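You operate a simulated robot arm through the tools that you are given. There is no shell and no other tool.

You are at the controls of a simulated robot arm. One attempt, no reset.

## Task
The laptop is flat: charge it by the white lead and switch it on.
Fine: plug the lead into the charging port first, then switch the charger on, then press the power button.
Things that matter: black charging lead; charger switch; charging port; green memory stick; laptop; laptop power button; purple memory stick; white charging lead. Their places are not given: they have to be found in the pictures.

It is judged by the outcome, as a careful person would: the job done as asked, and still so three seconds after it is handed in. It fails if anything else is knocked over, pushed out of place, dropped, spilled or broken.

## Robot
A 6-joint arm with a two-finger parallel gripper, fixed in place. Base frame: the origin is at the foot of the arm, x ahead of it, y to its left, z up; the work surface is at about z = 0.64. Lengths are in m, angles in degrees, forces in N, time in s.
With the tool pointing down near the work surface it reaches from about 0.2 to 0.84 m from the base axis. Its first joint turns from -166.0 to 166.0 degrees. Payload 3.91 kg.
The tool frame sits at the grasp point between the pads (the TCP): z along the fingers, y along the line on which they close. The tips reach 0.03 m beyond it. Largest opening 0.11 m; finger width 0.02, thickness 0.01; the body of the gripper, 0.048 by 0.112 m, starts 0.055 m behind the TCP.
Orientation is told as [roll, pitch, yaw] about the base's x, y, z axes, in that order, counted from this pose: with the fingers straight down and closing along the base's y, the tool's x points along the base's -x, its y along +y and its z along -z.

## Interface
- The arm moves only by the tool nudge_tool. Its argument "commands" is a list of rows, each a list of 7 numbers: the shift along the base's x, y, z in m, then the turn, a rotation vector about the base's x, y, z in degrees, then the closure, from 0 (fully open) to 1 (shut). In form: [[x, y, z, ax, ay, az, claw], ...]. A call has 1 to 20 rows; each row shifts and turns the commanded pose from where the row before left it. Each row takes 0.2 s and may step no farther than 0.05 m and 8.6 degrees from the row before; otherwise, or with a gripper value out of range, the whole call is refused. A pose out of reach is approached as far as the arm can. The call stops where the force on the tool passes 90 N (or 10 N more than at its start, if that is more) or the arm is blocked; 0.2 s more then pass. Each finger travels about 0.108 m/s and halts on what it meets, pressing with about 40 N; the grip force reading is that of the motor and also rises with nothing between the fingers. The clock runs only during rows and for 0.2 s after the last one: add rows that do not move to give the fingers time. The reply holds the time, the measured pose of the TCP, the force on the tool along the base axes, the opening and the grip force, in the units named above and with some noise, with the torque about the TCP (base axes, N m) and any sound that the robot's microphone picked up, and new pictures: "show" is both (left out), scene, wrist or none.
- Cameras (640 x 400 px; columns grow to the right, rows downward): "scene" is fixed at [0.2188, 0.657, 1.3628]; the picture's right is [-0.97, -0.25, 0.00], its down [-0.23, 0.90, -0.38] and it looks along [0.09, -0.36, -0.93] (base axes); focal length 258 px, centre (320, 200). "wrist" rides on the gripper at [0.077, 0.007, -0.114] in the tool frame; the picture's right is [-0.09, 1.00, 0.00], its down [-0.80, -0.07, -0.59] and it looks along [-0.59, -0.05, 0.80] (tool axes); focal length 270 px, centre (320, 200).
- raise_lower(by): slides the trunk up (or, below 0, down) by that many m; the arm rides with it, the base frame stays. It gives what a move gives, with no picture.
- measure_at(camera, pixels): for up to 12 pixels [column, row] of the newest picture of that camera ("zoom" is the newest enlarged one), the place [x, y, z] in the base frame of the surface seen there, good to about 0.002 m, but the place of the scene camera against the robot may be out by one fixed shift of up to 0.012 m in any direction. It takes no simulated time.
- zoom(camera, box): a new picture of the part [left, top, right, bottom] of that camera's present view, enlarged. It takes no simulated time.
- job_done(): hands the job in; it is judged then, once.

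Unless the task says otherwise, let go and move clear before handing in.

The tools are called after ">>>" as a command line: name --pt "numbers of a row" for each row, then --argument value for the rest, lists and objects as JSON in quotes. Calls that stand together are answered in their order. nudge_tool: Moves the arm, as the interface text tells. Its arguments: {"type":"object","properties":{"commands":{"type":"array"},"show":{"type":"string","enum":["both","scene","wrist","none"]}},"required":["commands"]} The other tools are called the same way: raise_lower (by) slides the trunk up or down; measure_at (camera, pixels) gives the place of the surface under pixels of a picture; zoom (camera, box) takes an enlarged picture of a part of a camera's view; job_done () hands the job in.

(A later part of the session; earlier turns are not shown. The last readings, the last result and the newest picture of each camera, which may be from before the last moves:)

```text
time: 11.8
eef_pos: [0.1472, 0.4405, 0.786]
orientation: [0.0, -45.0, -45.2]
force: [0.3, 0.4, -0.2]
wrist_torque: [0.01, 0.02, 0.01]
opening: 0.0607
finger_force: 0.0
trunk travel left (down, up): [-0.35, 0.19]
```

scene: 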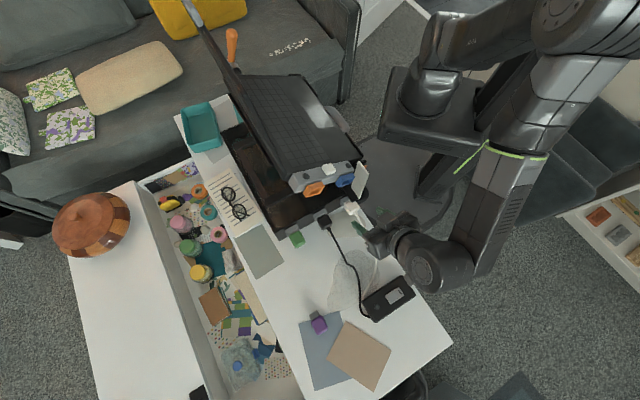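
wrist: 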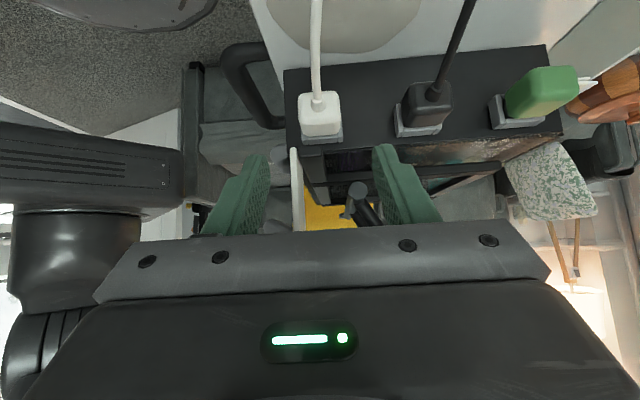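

Opening is 0.061 and the plug is centred at column 320. I'll go in along the approach to the grasp point.

>>> nudge_tool --pt "0.0109 -0.0103 -0.0145 0 0 0 0.45" --pt "0.0109 -0.0103 -0.0145 0 0 0 0.45" --pt "0.0109 -0.0103 -0.0145 0 0 0 0.45" --pt "0.0109 -0.0103 -0.0145 0 0 0 0.45" --pt "0 0 0 0 0 0 0.45"

>>> zoom --camera "wrist" --box '[220, 60, 460, 220]'

>>> zoom --camera "scene" --box '[310, 170, 400, 240]'

```text
time: 13.0
eef_pos: [0.1906, 0.4007, 0.7317]
orientation: [0.0, -45.1, -45.1]
force: [-0.3, 1.2, 0.2]
wrist_torque: [-0.02, 0.0, 0.0]
opening: 0.0606
finger_force: 0.1
trunk travel left (down, up): [-0.35, 0.19]
```

scene: 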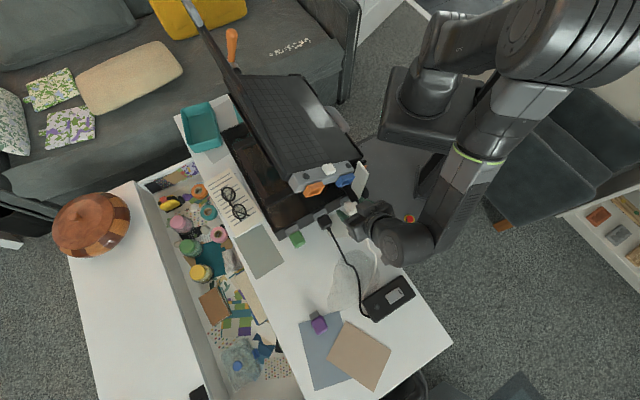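
wrist: 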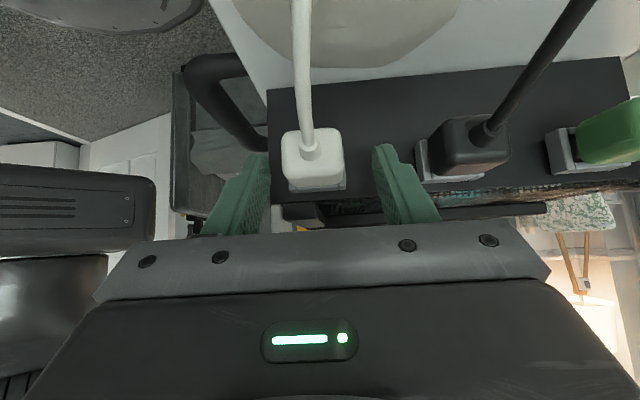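

```text
2.50 times, centred on (340, 140) of wrist
```

zoom: 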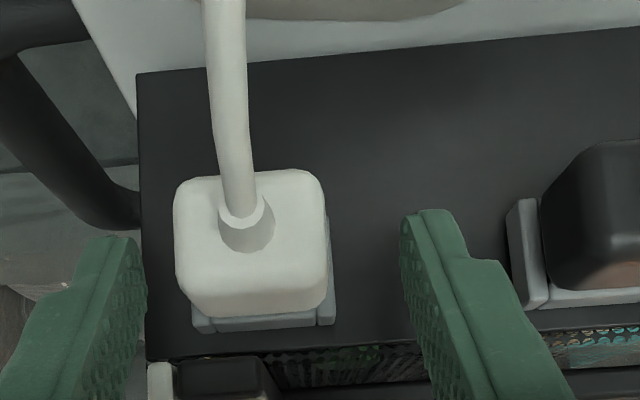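

```text
5.71 times, centred on (355, 205) of scene
```

zoom: 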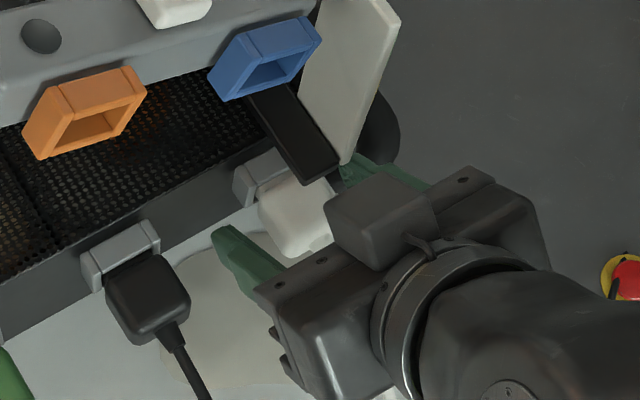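

The fingers straddle the plug, but it looks a few pixels left of centre (313 vs 320). I'll measure it again from here.

>>> zoom --camera "wrist" --box '[270, 110, 360, 200]'

>>> measure_at --camera "zoom" --pixels '[[120, 450], [480, 420], [150, 250], [450, 220], [150, 380], [480, 380], [150, 350], [470, 300], [200, 380], [420, 370], [300, 375], [420, 160]]'

```text
4.44 times, centred on (315, 155) of wrist
```

zoom: 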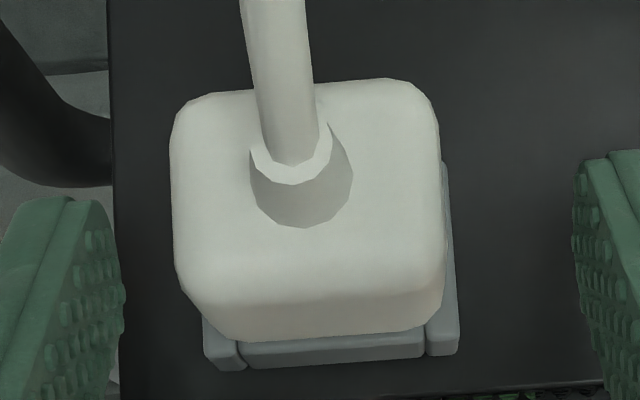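

```text
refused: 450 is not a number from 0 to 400
```

>>> measure_at --camera "zoom" --pixels '[[190, 250], [430, 250], [190, 150], [420, 150], [200, 310], [430, 300], [310, 310], [230, 250], [400, 250], [100, 320], [590, 280], [330, 350]]'

```text
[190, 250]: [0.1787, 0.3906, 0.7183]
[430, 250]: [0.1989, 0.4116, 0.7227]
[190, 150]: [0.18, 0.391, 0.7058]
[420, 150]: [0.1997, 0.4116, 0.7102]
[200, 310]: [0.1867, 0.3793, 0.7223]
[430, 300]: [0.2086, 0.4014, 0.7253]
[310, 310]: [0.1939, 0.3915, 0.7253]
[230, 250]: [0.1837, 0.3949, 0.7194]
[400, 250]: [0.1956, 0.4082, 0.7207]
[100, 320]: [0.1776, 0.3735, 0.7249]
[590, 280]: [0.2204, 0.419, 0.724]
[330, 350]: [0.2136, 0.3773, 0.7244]
```

The fingers sit about 4 mm toward +s of the plug centre. I'll shift back, lower 3 mm and close on it.

>>> nudge_tool --pt "-0.0028 -0.0027 -0.003 0 0 0 0.45" --pt "0 0 0 0 0 0 0.45" --pt "0 0 0 0 0 0 0.6" --pt "0 0 0 0 0 0 0.8" --pt "0 0 0 0 0 0 1" --pt "0 0 0 0 0 0 1"

>>> zoom --camera "wrist" --box '[240, 90, 400, 220]'

```text
time: 14.4
eef_pos: [0.1884, 0.3987, 0.7289]
orientation: [0.1, -45.0, -45.2]
force: [5.4, 3.5, -2.0]
wrist_torque: [0.07, -0.08, 0.11]
opening: 0.032
finger_force: 40.3
trunk travel left (down, up): [-0.35, 0.19]
```

scene: 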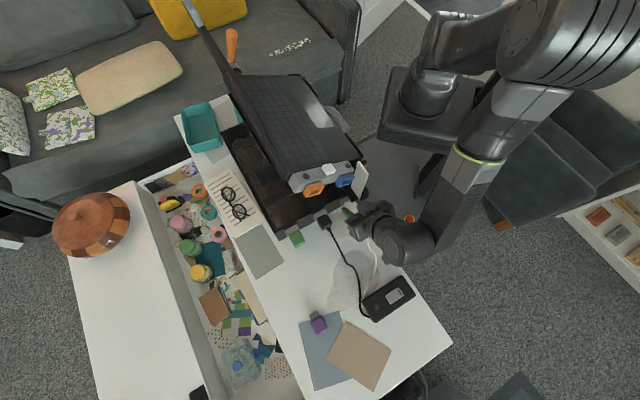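
wrist: 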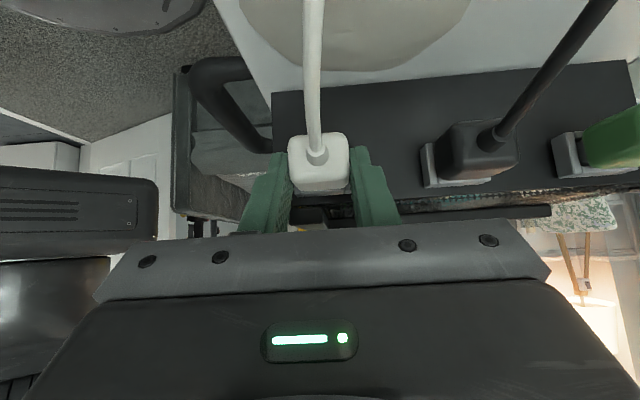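

```text
3.08 times, centred on (320, 155) of wrist
```

zoom: 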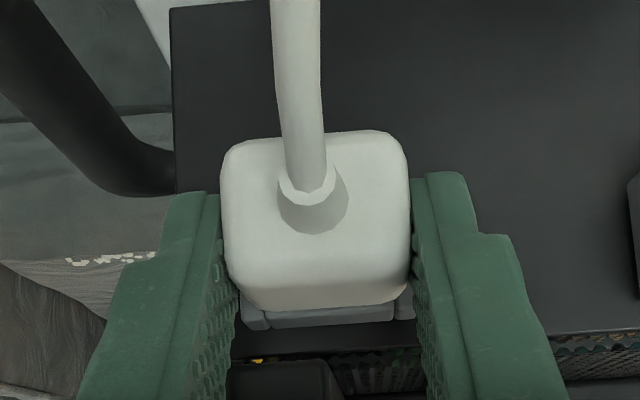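

The plug is gripped (opening 0.032, 40 N). I'll pull it straight out of the cradle along -h.

>>> nudge_tool --pt "-0.0049 0.005 0 0 0 0 1" --pt "-0.0056 0.0057 0 0 0 0 1" --pt "-0.007 0.0071 0 0 0 0 1" --pt "-0.007 0.0071 0 0 0 0 1" --pt "-0.007 0.0071 0 0 0 0 1" --pt "0 0 0 0 0 0 1"

>>> zoom --camera "wrist" --box '[240, 90, 400, 220]'

>>> zoom --camera "scene" --box '[310, 170, 400, 240]'

```text
time: 15.8
eef_pos: [0.1567, 0.432, 0.729]
orientation: [-0.1, -45.1, -45.2]
force: [0.3, -0.4, 0.0]
wrist_torque: [0.01, 0.05, -0.01]
opening: 0.0319
finger_force: 39.5
trunk travel left (down, up): [-0.35, 0.19]
```

scene: 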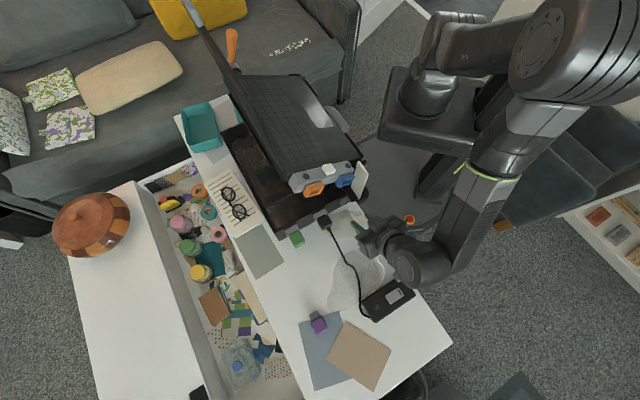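
wrist: 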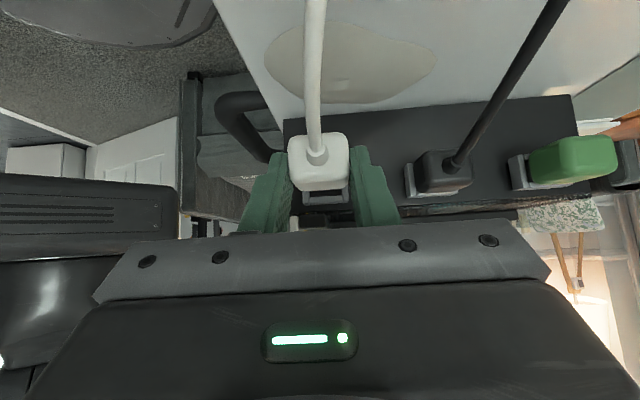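

```text
3.08 times, centred on (320, 155) of wrist
```

zoom: 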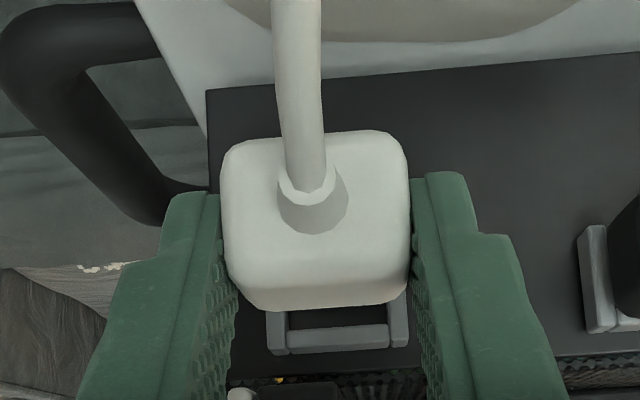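

```text
5.71 times, centred on (355, 205) of scene
```

zoom: 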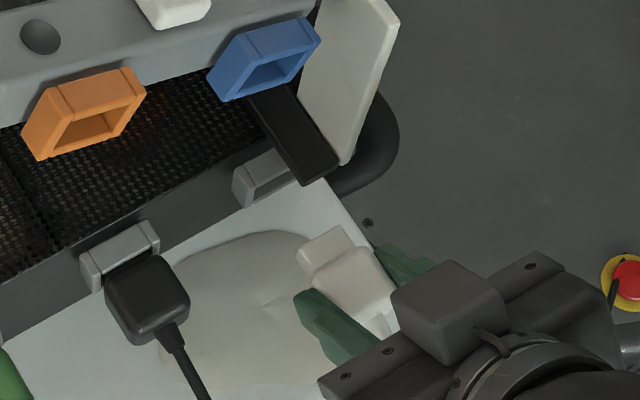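

The plug is free, with its connector visible, and the readings are calm. I'll lift it and back off to where the camera can see the orange port beside the plug.

>>> nudge_tool --pt "-0.01 0.01 0.02 0 0 0 1" --pt "-0.01 0.01 0.035 0 0 0 1" --pt "-0.005 0.01 0.035 0 0 0 1" --pt "0.005 0.01 0.035 0 0 0 1" --pt "0.01 0.01 0.035 0 0 0 1" --pt "0.006 0.005 0.035 0 0 0 1" --pt "0 0 0.031 0 0 0 1" --pt "0 0 0 0 0 0 1"

>>> zoom --camera "scene" --box '[280, 150, 440, 330]'

```text
time: 17.6
eef_pos: [0.1514, 0.4881, 0.9537]
orientation: [-0.1, -45.0, -45.2]
force: [0.4, 0.3, 0.2]
wrist_torque: [0.01, 0.01, 0.02]
opening: 0.032
finger_force: 39.3
trunk travel left (down, up): [-0.35, 0.19]
```

scene: 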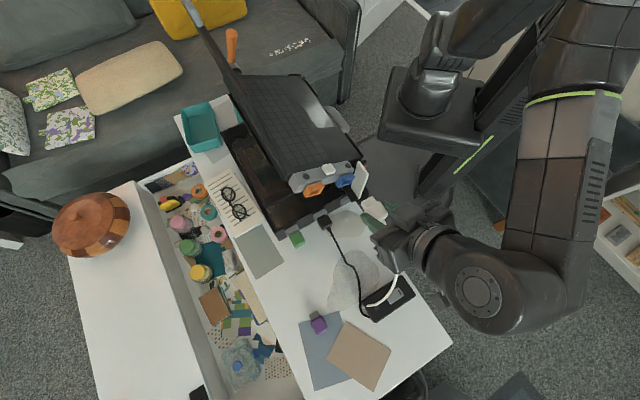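
wrist: 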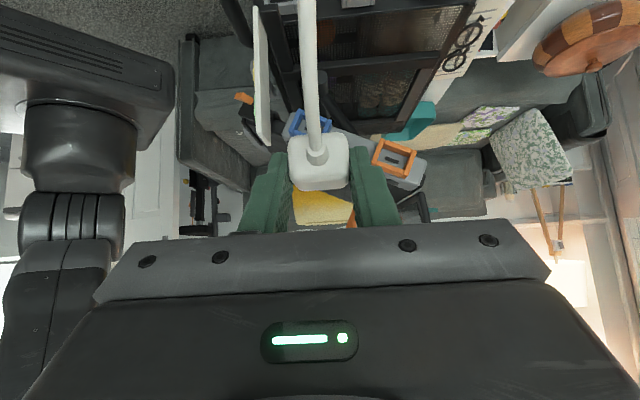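

```text
2.22 times, centred on (360, 240) of scene
```

zoom: 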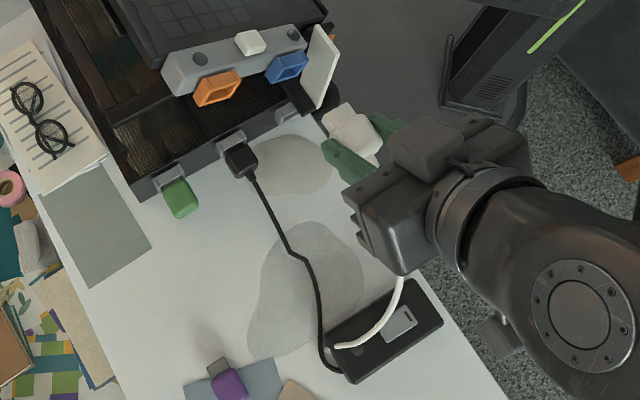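

The orange port is visible at (394,158) beside the plug. I'll zoom in and measure its frame corners and inner floor.

>>> zoom --camera "wrist" --box '[362, 128, 432, 198]'

```text
5.71 times, centred on (397, 163) of wrist
```

zoom: 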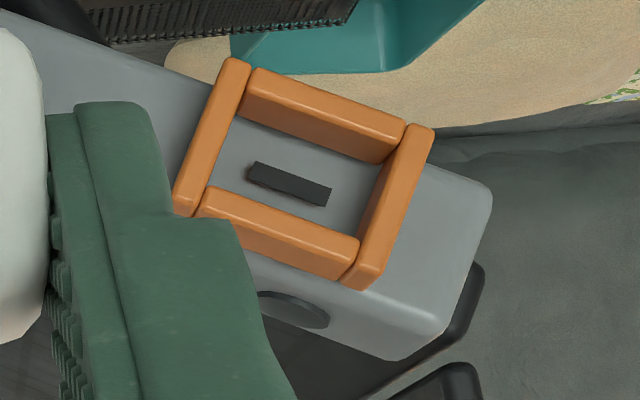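

>>> measure_at --camera "zoom" --pixels '[[235, 150], [300, 155], [350, 190], [240, 185], [290, 183], [435, 210], [140, 95], [410, 260], [205, 140], [400, 195], [330, 105], [280, 225]]'

>>> measure_at --camera "zoom" --pixels '[[258, 70], [405, 120], [205, 190], [357, 245], [240, 60], [175, 210], [432, 130], [350, 285], [270, 185], [320, 200], [232, 120], [340, 200]]'

```text
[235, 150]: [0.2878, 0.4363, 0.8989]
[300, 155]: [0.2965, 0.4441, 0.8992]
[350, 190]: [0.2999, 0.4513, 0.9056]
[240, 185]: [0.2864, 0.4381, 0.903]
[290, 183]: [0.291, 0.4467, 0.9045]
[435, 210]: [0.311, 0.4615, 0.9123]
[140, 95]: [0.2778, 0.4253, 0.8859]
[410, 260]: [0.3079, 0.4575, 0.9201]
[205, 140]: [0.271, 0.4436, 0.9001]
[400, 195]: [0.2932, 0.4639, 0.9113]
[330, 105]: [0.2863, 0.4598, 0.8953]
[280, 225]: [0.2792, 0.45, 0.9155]
```

```text
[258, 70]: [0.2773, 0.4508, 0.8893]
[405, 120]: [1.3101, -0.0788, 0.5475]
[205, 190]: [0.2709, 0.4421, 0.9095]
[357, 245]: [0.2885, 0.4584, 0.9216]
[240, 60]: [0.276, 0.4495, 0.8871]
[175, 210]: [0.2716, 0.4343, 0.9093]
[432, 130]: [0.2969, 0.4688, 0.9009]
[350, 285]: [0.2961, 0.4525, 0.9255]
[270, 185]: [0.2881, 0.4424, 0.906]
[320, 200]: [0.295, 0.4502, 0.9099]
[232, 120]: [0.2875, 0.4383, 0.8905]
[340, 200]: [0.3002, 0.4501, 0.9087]
```

The frame rim sits at d≈-0.1255 along h, with the opening centre near s=0.521, z=0.905 and a tilt of roughly 26°. I'll now measure how the plug sits in the hand, and the LED domes for the exact slope.

>>> zoom --camera "wrist" --box '[280, 120, 360, 200]'

>>> measure_at --camera "zoom" --pixels '[[220, 90], [420, 90], [220, 110], [420, 110], [220, 180], [420, 180], [220, 220], [420, 220], [320, 280], [220, 290], [420, 290], [320, 320]]'

>>> zoom --camera "scene" --box '[350, 180, 410, 240]'

>>> measure_at --camera "zoom" --pixels '[[230, 150], [270, 130], [250, 170], [300, 150], [280, 200], [350, 180], [300, 240], [380, 230], [320, 200], [250, 150], [150, 250], [420, 200]]'

>>> zoom --camera "scene" --box '[285, 150, 375, 205]'

```text
5.00 times, centred on (320, 160) of wrist
```

zoom: 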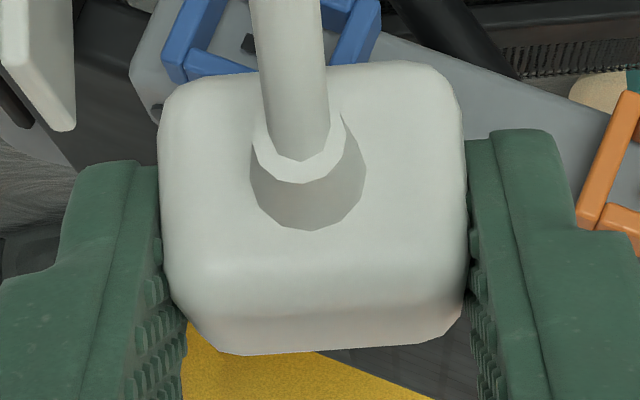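

```text
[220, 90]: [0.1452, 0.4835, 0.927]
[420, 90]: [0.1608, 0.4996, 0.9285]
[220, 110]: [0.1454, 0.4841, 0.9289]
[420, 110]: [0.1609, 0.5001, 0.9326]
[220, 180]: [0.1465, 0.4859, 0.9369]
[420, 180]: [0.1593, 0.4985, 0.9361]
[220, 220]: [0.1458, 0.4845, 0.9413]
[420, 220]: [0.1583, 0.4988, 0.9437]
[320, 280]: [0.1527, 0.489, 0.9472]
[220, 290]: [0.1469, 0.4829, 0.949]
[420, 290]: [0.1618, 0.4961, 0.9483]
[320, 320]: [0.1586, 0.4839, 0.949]
```

```text
6.67 times, centred on (380, 210) of scene
```

zoom: 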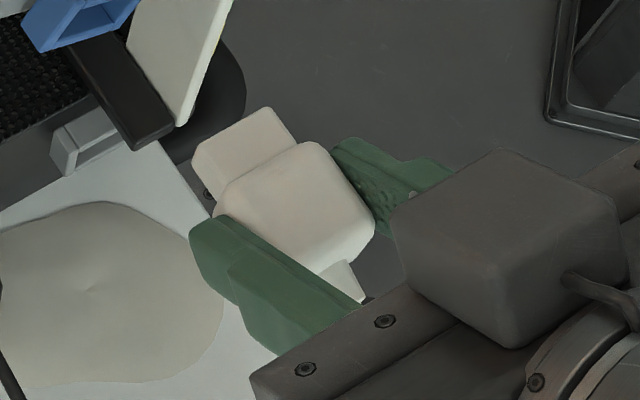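

```text
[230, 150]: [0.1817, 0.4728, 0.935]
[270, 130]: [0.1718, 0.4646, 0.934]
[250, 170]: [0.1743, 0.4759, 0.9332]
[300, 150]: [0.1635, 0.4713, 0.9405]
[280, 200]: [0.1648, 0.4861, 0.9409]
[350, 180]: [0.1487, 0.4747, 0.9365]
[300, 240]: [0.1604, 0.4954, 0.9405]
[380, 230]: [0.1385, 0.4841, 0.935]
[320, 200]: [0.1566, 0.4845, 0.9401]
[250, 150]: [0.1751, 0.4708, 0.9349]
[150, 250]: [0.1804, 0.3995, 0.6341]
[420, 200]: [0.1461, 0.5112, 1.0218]
```

```text
7.11 times, centred on (330, 178) of scene
```

zoom: 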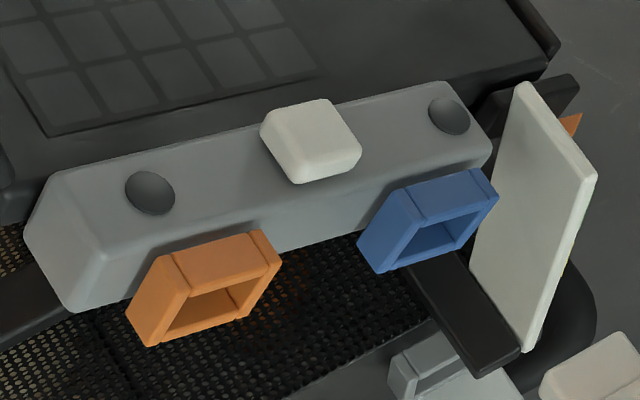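

The plug axis is about 17 mm below the TCP, with the body top at z=0.949 for TCP 0.9537. I'll measure the two domes and strip corners in the scene zoom for the exact tilt.

>>> measure_at --camera "zoom" --pixels '[[150, 190], [449, 114], [75, 180], [480, 125], [110, 230], [390, 165], [230, 150], [400, 100], [310, 130], [215, 310], [440, 240], [330, 220]]'

>>> zoom --camera "scene" --box '[230, 60, 370, 200]'

>>> measure_at --camera "zoom" --pixels '[[240, 280], [440, 200], [160, 120], [330, 110], [180, 180], [420, 260], [300, 150], [380, 200], [100, 60], [260, 60], [200, 300], [480, 240]]'

```text
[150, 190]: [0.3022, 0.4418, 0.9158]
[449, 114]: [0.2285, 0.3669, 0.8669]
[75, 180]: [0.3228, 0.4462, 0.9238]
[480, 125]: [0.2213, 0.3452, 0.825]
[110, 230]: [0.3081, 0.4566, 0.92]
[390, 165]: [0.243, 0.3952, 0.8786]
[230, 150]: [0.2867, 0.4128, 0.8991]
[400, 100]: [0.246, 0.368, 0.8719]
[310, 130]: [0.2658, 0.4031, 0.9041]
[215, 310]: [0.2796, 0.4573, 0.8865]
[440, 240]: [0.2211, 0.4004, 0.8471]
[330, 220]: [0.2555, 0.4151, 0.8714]
```

```text
2.86 times, centred on (300, 130) of scene
```

zoom: 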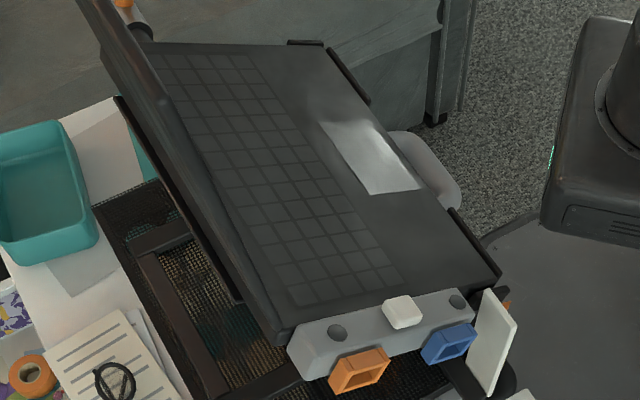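

```text
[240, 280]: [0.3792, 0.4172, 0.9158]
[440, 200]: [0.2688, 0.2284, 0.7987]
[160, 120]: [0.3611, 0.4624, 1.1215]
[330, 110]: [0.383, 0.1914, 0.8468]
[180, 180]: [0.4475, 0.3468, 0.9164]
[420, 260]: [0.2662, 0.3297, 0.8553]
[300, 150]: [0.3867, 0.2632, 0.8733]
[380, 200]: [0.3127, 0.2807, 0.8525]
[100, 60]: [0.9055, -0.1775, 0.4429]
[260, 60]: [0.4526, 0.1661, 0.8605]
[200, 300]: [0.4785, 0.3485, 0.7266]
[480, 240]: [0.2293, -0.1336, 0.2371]
```

The tilt is about 25° (domes 0.105 apart, 0.049 rise). I'll roll the plug 25° about h and line it up 5 cm in front of the orange port.

>>> nudge_tool --pt "0.01475 0.0068 -0.0083 4.38 -4.46 0 1" --pt "0.01475 0.0068 -0.0083 4.38 -4.46 0 1" --pt "0.01475 0.0068 -0.0083 4.38 -4.46 0 1" --pt "0.01475 0.0068 -0.0083 4.38 -4.46 0 1" --pt "0 0 0 0 0 0 1" --pt "0 0 0 0 0 0 1"

>>> zoom --camera "scene" --box '[280, 140, 380, 230]'

>>> zoom --camera "wrist" --box '[240, 80, 420, 230]'

```text
time: 19.0
eef_pos: [0.2116, 0.5149, 0.9196]
orientation: [33.4, -40.0, -68.2]
force: [0.6, 0.2, -0.2]
wrist_torque: [-0.04, 0.05, 0.0]
opening: 0.0322
finger_force: 40.5
trunk travel left (down, up): [-0.35, 0.19]
```

scene: 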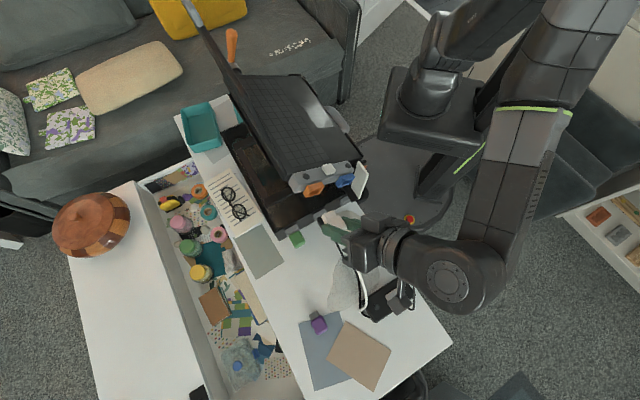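
wrist: 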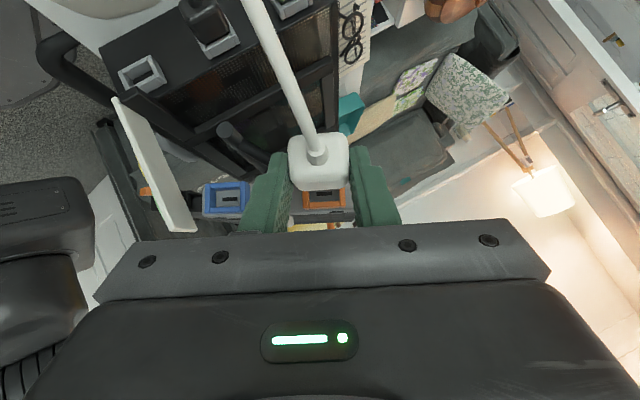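

```text
4.44 times, centred on (330, 185) of scene
```

zoom: 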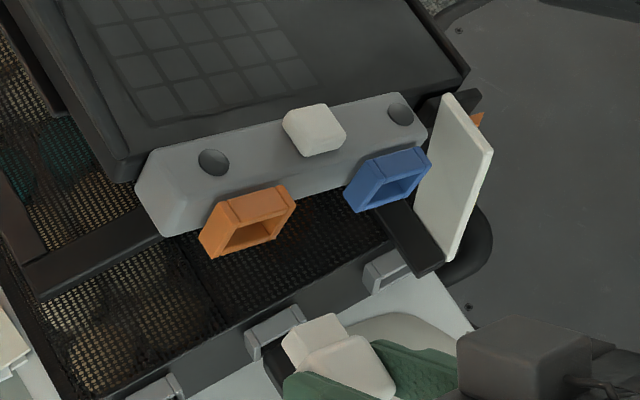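

```text
2.67 times, centred on (330, 155) of wrist
```

zoom: 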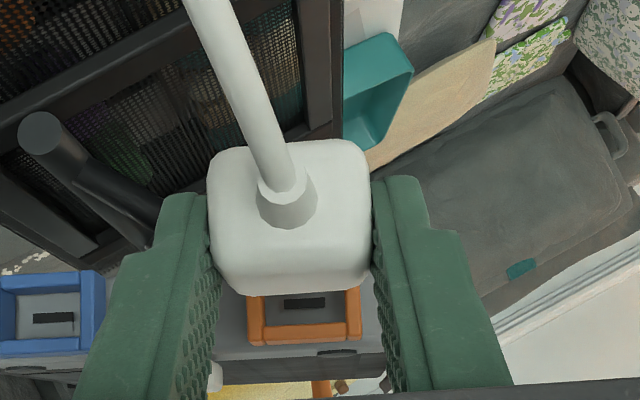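

The roll matches: the orange frame appears parallel below the plug at (324,194). I'll measure the slot, frame and plug in this one image to check the lateral and height offsets.

>>> zoom --camera "wrist" --box '[285, 130, 365, 215]'

>>> measure_at --camera "zoom" --pixels '[[230, 120], [410, 120], [230, 180], [410, 180], [230, 220], [410, 220], [230, 150], [410, 150], [230, 100], [410, 100], [320, 230], [320, 215]]'

>>> measure_at --camera "zoom" --pixels '[[340, 308], [325, 308], [360, 305], [262, 340], [435, 330], [260, 300], [430, 300], [300, 355], [400, 350], [350, 352], [285, 300], [410, 305]]'

```text
4.71 times, centred on (325, 172) of wrist
```

zoom: 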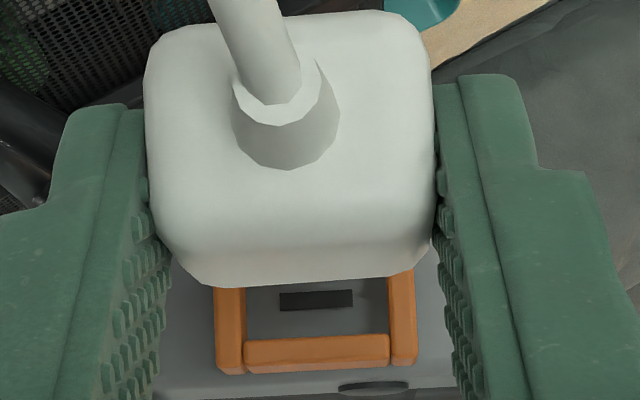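

```text
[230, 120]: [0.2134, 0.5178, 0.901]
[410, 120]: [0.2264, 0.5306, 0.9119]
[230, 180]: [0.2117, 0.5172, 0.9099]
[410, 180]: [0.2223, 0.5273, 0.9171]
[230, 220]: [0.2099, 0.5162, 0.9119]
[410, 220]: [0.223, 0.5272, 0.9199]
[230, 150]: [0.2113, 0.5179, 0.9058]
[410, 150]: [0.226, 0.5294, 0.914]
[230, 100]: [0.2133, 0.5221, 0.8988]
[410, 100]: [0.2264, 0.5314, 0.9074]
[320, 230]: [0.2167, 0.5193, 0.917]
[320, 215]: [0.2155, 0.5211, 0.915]
```

```text
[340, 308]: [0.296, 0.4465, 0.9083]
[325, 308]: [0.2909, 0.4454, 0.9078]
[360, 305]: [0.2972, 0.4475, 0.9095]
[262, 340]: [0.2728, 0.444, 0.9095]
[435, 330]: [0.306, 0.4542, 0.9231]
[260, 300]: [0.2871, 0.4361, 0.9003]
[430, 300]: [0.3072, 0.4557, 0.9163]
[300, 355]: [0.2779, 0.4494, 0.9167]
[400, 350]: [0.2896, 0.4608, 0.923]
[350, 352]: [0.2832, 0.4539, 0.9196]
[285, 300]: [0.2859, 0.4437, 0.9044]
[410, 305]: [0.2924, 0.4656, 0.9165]
```

The port is about 1.5 mm toward -u and slightly higher than the plug axis. I'll correct that and move to about 6 mm short of the rim, then check from the scene camera.

>>> nudge_tool --pt "0.0093 -0.0105 0.0002 0 0 0 1" --pt "0.0093 -0.0105 0.0002 0 0 0 1" --pt "0.0092 -0.0106 0.0002 0 0 0 1" --pt "0 0 0 0 0 0 1" --pt "0 0 0 0 0 0 1"

>>> zoom --camera "scene" --box '[295, 160, 355, 220]'

>>> zoom --camera "wrist" --box '[275, 120, 375, 230]'

```text
time: 20.2
eef_pos: [0.2393, 0.4819, 0.9195]
orientation: [33.6, -40.0, -68.2]
force: [-0.6, 0.4, -0.7]
wrist_torque: [-0.01, 0.0, 0.0]
opening: 0.032
finger_force: 39.8
trunk travel left (down, up): [-0.35, 0.19]
```

scene: 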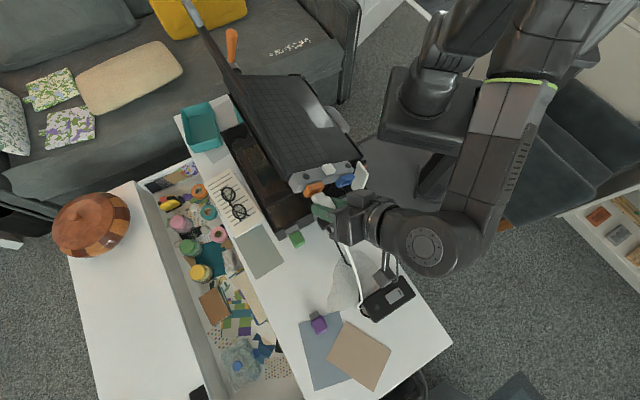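
wrist: 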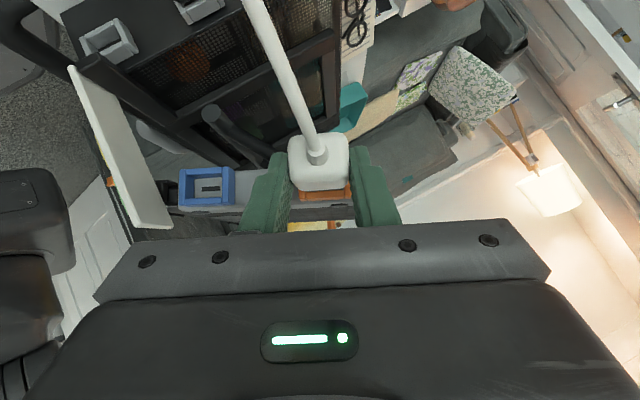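

```text
6.67 times, centred on (325, 190) of scene
```

zoom: 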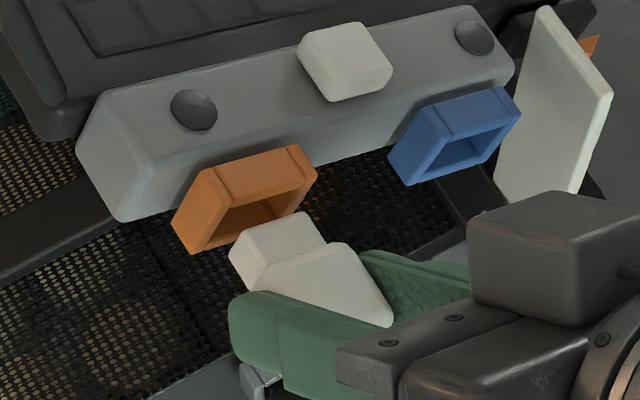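

```text
3.64 times, centred on (325, 175) of wrist
```

zoom: 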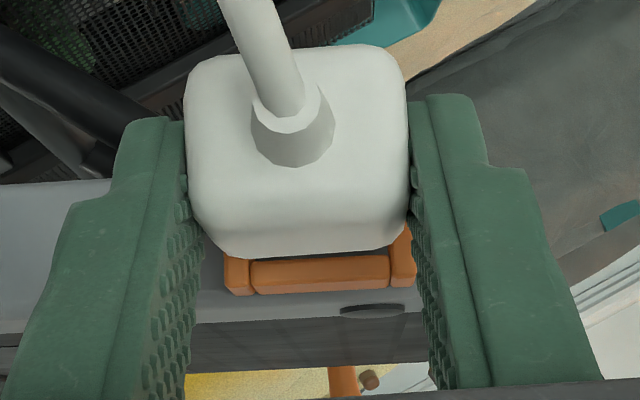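

The connector lies right in front of the orange opening. I'll measure both in the same scene zoom to compare.

>>> zoom --camera "scene" --box '[308, 175, 338, 207]'

>>> measure_at --camera "zoom" --pixels '[[200, 230], [300, 190], [250, 260], [340, 220], [180, 250], [330, 160], [160, 130], [300, 90], [130, 160], [380, 80], [60, 190], [240, 120]]'

```text
12.50 times, centred on (323, 191) of scene
```

zoom: 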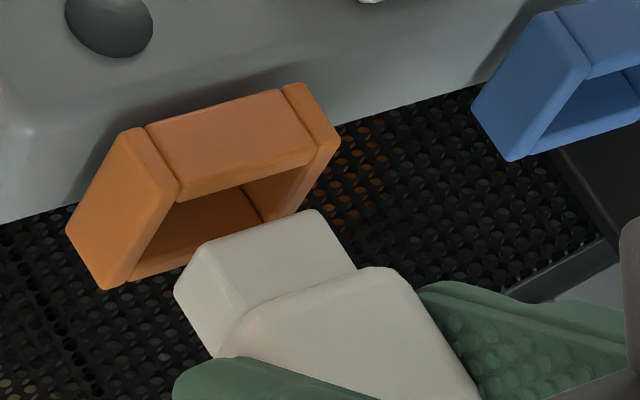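

```text
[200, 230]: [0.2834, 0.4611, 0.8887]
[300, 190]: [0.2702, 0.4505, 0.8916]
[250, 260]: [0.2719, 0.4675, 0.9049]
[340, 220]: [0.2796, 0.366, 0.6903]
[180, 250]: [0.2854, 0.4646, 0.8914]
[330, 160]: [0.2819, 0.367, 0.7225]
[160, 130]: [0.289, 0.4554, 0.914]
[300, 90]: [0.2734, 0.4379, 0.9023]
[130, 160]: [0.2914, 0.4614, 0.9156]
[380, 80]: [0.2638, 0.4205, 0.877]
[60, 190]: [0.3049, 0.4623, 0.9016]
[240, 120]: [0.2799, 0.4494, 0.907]
```

>>> measure_at --camera "zoom" --pixels '[[220, 250], [305, 222], [340, 262], [245, 290], [280, 250], [195, 280], [165, 185], [310, 150], [150, 240], [125, 270], [320, 130], [240, 185]]'

```text
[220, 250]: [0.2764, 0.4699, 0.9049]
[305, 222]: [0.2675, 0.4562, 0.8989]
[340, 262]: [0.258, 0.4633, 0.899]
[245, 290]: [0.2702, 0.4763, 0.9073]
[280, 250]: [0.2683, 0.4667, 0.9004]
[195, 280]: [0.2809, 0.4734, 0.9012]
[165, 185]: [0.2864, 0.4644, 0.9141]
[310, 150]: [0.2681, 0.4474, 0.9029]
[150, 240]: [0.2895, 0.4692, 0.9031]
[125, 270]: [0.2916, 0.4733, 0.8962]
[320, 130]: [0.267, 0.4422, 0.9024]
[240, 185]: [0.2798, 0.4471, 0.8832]
```

The connector's top and sides sit inside the opening limits to about 1 mm on each axis, and the gap is about 7 mm. I'll push in slowly along h in 4 mm steps and watch the force.

>>> nudge_tool --pt "0.0028 -0.00285 0 0 0 0 1" --pt "0.0028 -0.00285 0 0 0 0 1" --pt "0.0021 -0.00214 0 0 0 0 1" --show "scene"

>>> zoom --camera "scene" --box '[308, 175, 338, 207]'

```text
time: 21.0
eef_pos: [0.2496, 0.4742, 0.9226]
orientation: [33.5, -40.1, -68.3]
force: [-0.4, 0.2, 0.5]
wrist_torque: [0.04, 0.0, 0.0]
opening: 0.0321
finger_force: 40.0
trunk travel left (down, up): [-0.35, 0.19]
```

scene: 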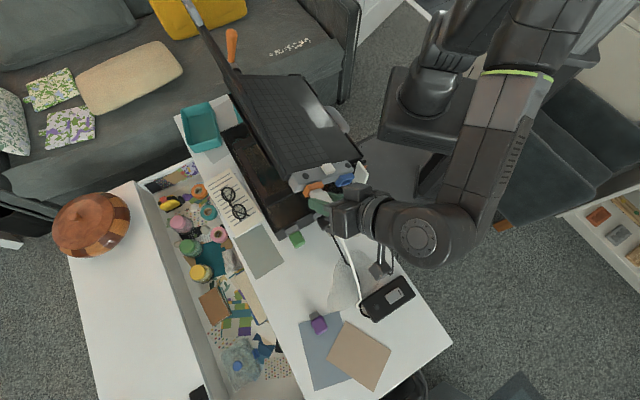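

```text
12.50 times, centred on (323, 191) of scene
```

zoom: 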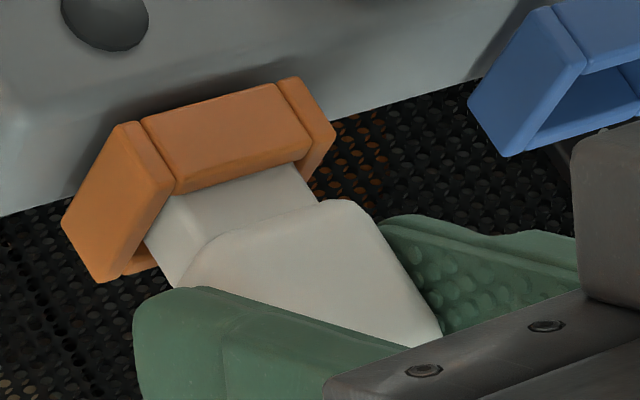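

The connector has entered the orange frame about 5 mm with almost no force, though the laptop may have shifted about 1 mm. I'll continue with one small step and check.

>>> nudge_tool --pt "0.0021 -0.00214 0 0 0 0 1" --pt "0 0 0 0 0 0 1" --show "scene"

>>> zoom --camera "scene" --box '[308, 175, 338, 207]'

>>> zoom --camera "scene" --box '[285, 150, 375, 205]'

```text
time: 21.6
eef_pos: [0.2494, 0.4732, 0.9221]
orientation: [33.4, -40.0, -68.2]
force: [2.2, 0.0, -2.8]
wrist_torque: [0.1, 0.1, 0.07]
opening: 0.0318
finger_force: 39.8
trunk travel left (down, up): [-0.35, 0.19]
```

scene: 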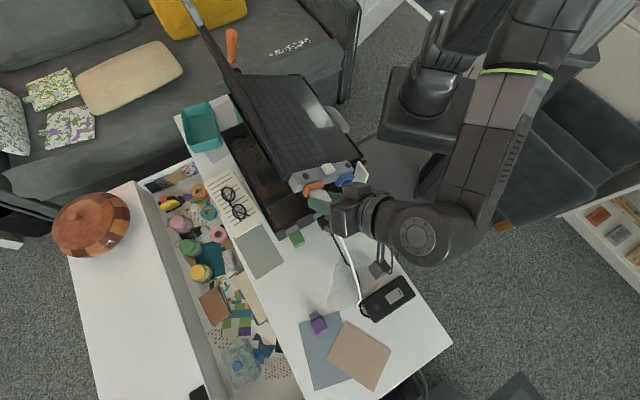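

```text
12.50 times, centred on (323, 191) of scene
```

zoom: 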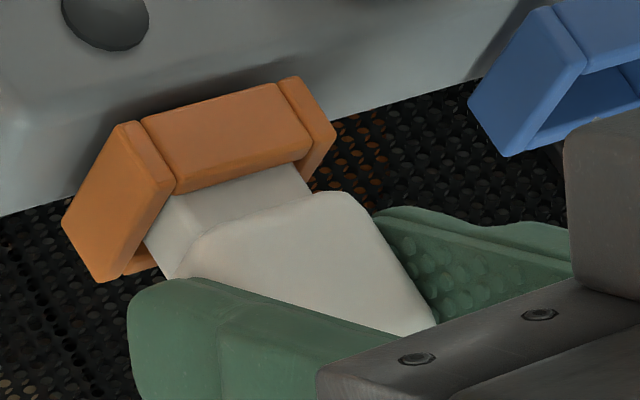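

```text
7.11 times, centred on (330, 178) of scene
```

zoom: 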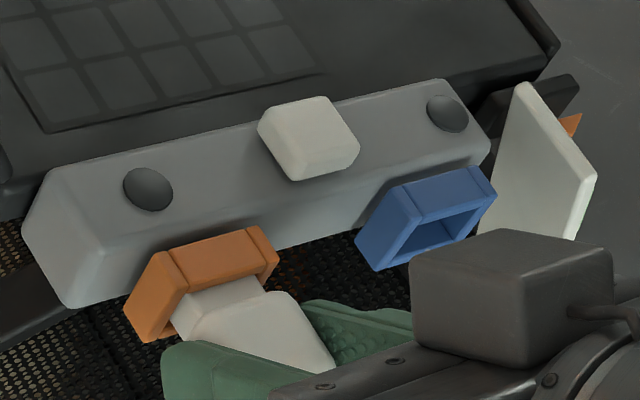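

The force (z −2.8 N) suggests the connector is touching the frame's upper bar. I'll lower it 1 mm and continue in.

>>> nudge_tool --pt "0.0003 0.0003 -0.0009 0 0 0 1" --pt "0.0021 -0.00214 0 0 0 0 1" --pt "0.0014 -0.00143 0 0 0 0 1" --pt "0 0 0 0 0 0 1" --show "scene"

>>> zoom --camera "scene" --box '[308, 175, 338, 207]'

>>> zoom --camera "scene" --box '[285, 150, 375, 205]'

```text
time: 22.6
eef_pos: [0.254, 0.4685, 0.9217]
orientation: [33.5, -40.1, -68.1]
force: [-0.3, 1.9, -0.2]
wrist_torque: [0.03, 0.04, 0.01]
opening: 0.0319
finger_force: 40.3
trunk travel left (down, up): [-0.35, 0.19]
```

scene: 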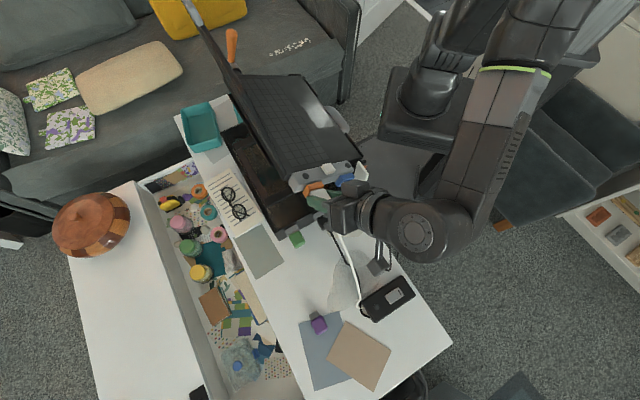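

```text
12.50 times, centred on (323, 191) of scene
```

zoom: 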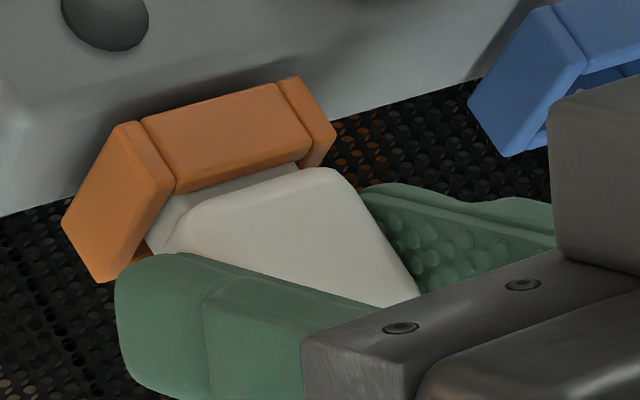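

```text
7.11 times, centred on (330, 178) of scene
```

zoom: 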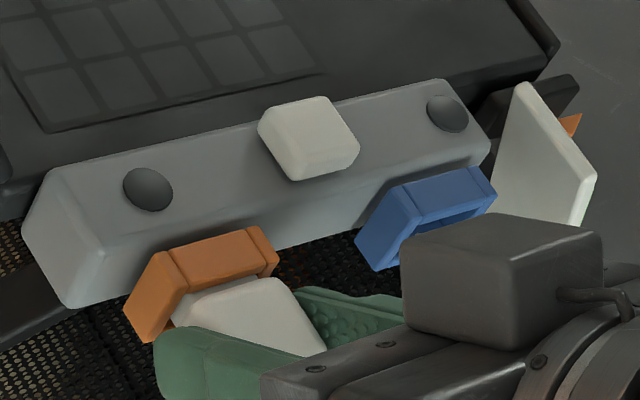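

It is sliding in freely with the laptop still, and about 3 mm of connector shows at the rim. I'll continue the last bit gently.

>>> nudge_tool --pt "0.0014 -0.00143 0 0 0 0 1" --pt "0.00105 -0.00107 0 0 0 0 1" --pt "0 0 0 0 0 0 1" --show "both"

>>> zoom --camera "scene" --box '[308, 175, 338, 207]'

>>> zoom --camera "scene" --box '[285, 150, 375, 205]'

```text
time: 23.4
eef_pos: [0.2553, 0.4689, 0.921]
orientation: [33.6, -39.9, -68.2]
force: [-16.5, 17.5, 3.1]
wrist_torque: [0.5, 0.05, 0.09]
opening: 0.0322
finger_force: 40.4
trunk travel left (down, up): [-0.35, 0.19]
```

scene: 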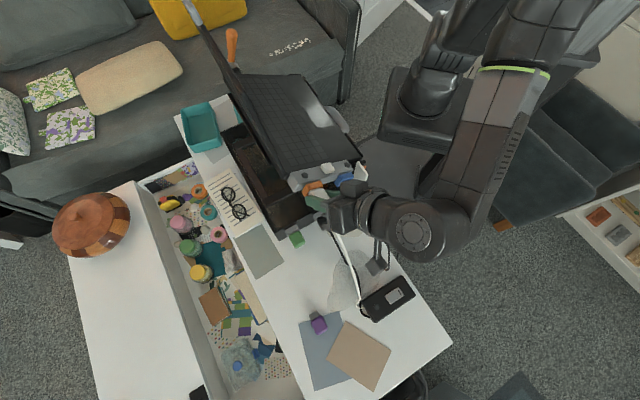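
wrist: 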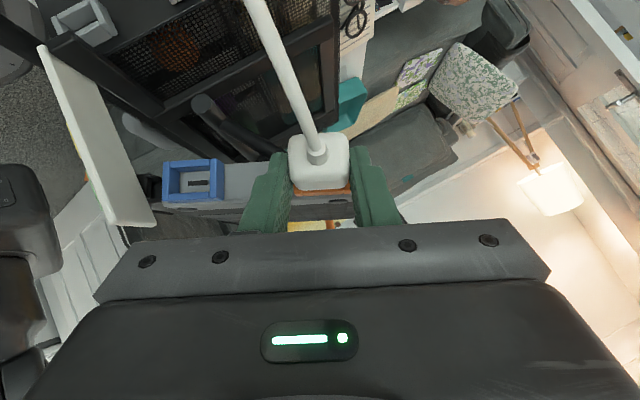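

```text
12.50 times, centred on (323, 191) of scene
```

zoom: 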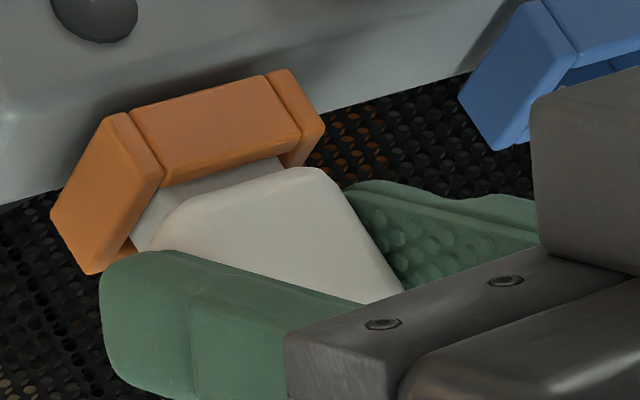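

```text
7.11 times, centred on (330, 178) of scene
```

zoom: 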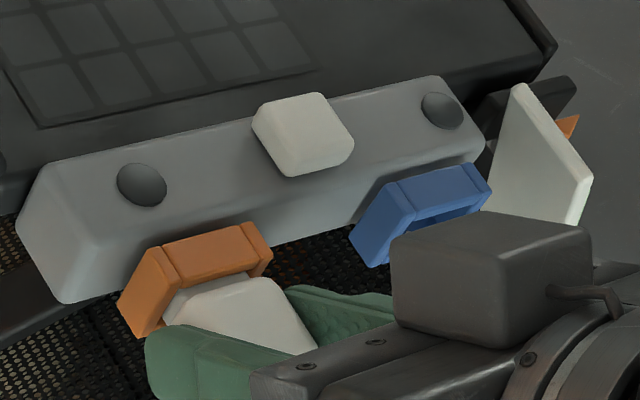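

Contact at about 24 N along h, and the laptop has started to slide a millimetre or two. I'll stop pushing and look at what is touching.

>>> zoom --camera "wrist" --box '[275, 130, 365, 220]'

>>> zoom --camera "scene" --box '[308, 180, 332, 200]'

>>> measure_at --camera "zoom" --pixels '[[130, 150], [240, 120], [180, 160], [260, 150], [230, 180], [300, 160], [200, 200], [330, 170], [100, 240], [110, 270], [150, 290], [220, 240]]'

```text
4.44 times, centred on (320, 175) of wrist
```

zoom: 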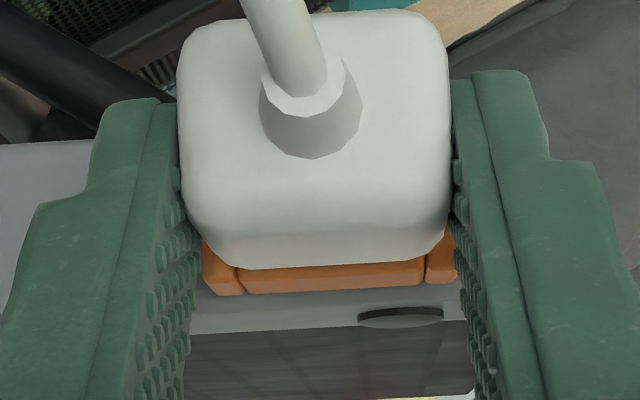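

```text
16.00 times, centred on (320, 190) of scene
```

zoom: 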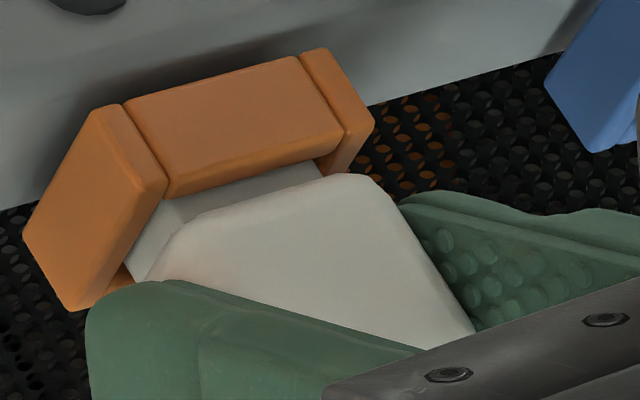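

```text
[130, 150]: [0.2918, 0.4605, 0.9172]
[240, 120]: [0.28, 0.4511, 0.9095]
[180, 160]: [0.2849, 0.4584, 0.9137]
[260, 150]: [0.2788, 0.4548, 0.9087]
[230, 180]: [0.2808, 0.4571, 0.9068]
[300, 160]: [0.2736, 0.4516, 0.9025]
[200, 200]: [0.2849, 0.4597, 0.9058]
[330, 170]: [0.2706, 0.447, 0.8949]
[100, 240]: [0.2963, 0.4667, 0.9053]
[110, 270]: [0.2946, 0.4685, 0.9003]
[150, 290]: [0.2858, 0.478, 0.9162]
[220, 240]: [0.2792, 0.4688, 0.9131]
```

The body is now within about 1 mm of the rim, and the TCP-to-face offset (0.0476) is at least as deep as it was in the dock (0.0488), so the plug is seated. I'll release it gently and look.

>>> nudge_tool --pt "0 0 0 0 0 0 0.62" --pt "0 0 0 0 0 0 0.55" --pt "0 0 0 0 0 0 0.55"

>>> zoom --camera "scene" --box '[285, 150, 375, 205]'

>>> zoom --camera "wrist" --box '[260, 110, 380, 230]'

```text
time: 24.2
eef_pos: [0.2588, 0.4664, 0.9198]
orientation: [33.5, -40.0, -68.3]
force: [-0.3, 0.0, 1.0]
wrist_torque: [0.04, 0.03, -0.01]
opening: 0.0495
finger_force: 0.1
trunk travel left (down, up): [-0.35, 0.19]
```

scene: 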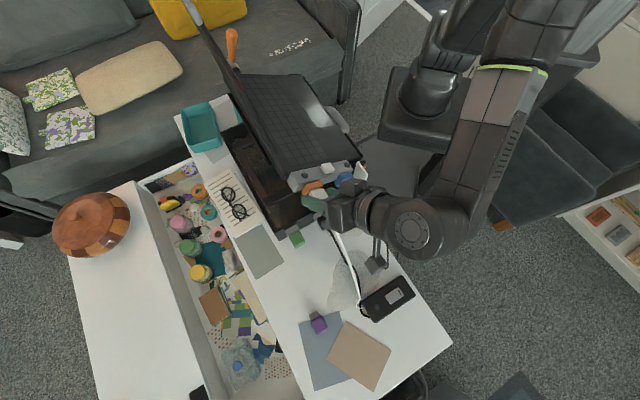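
wrist: 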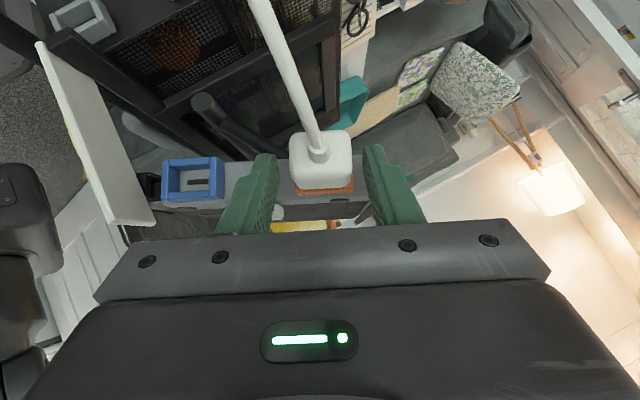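

```text
7.11 times, centred on (330, 178) of scene
```

zoom: 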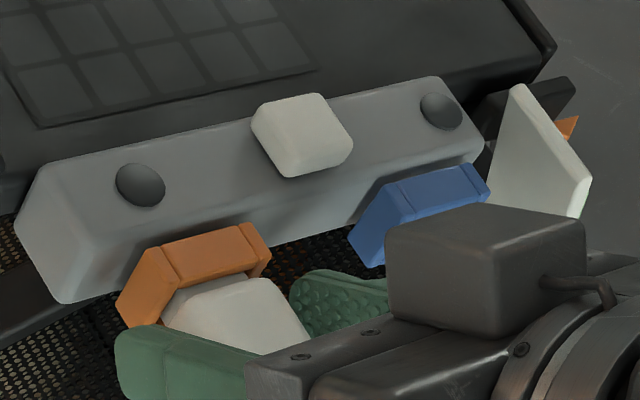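

```text
3.33 times, centred on (320, 170) of wrist
```

zoom: 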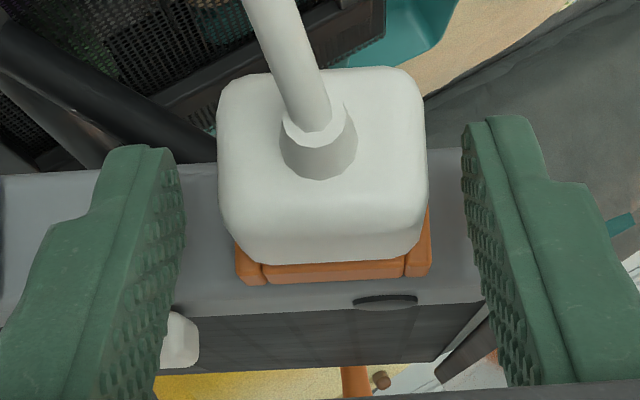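

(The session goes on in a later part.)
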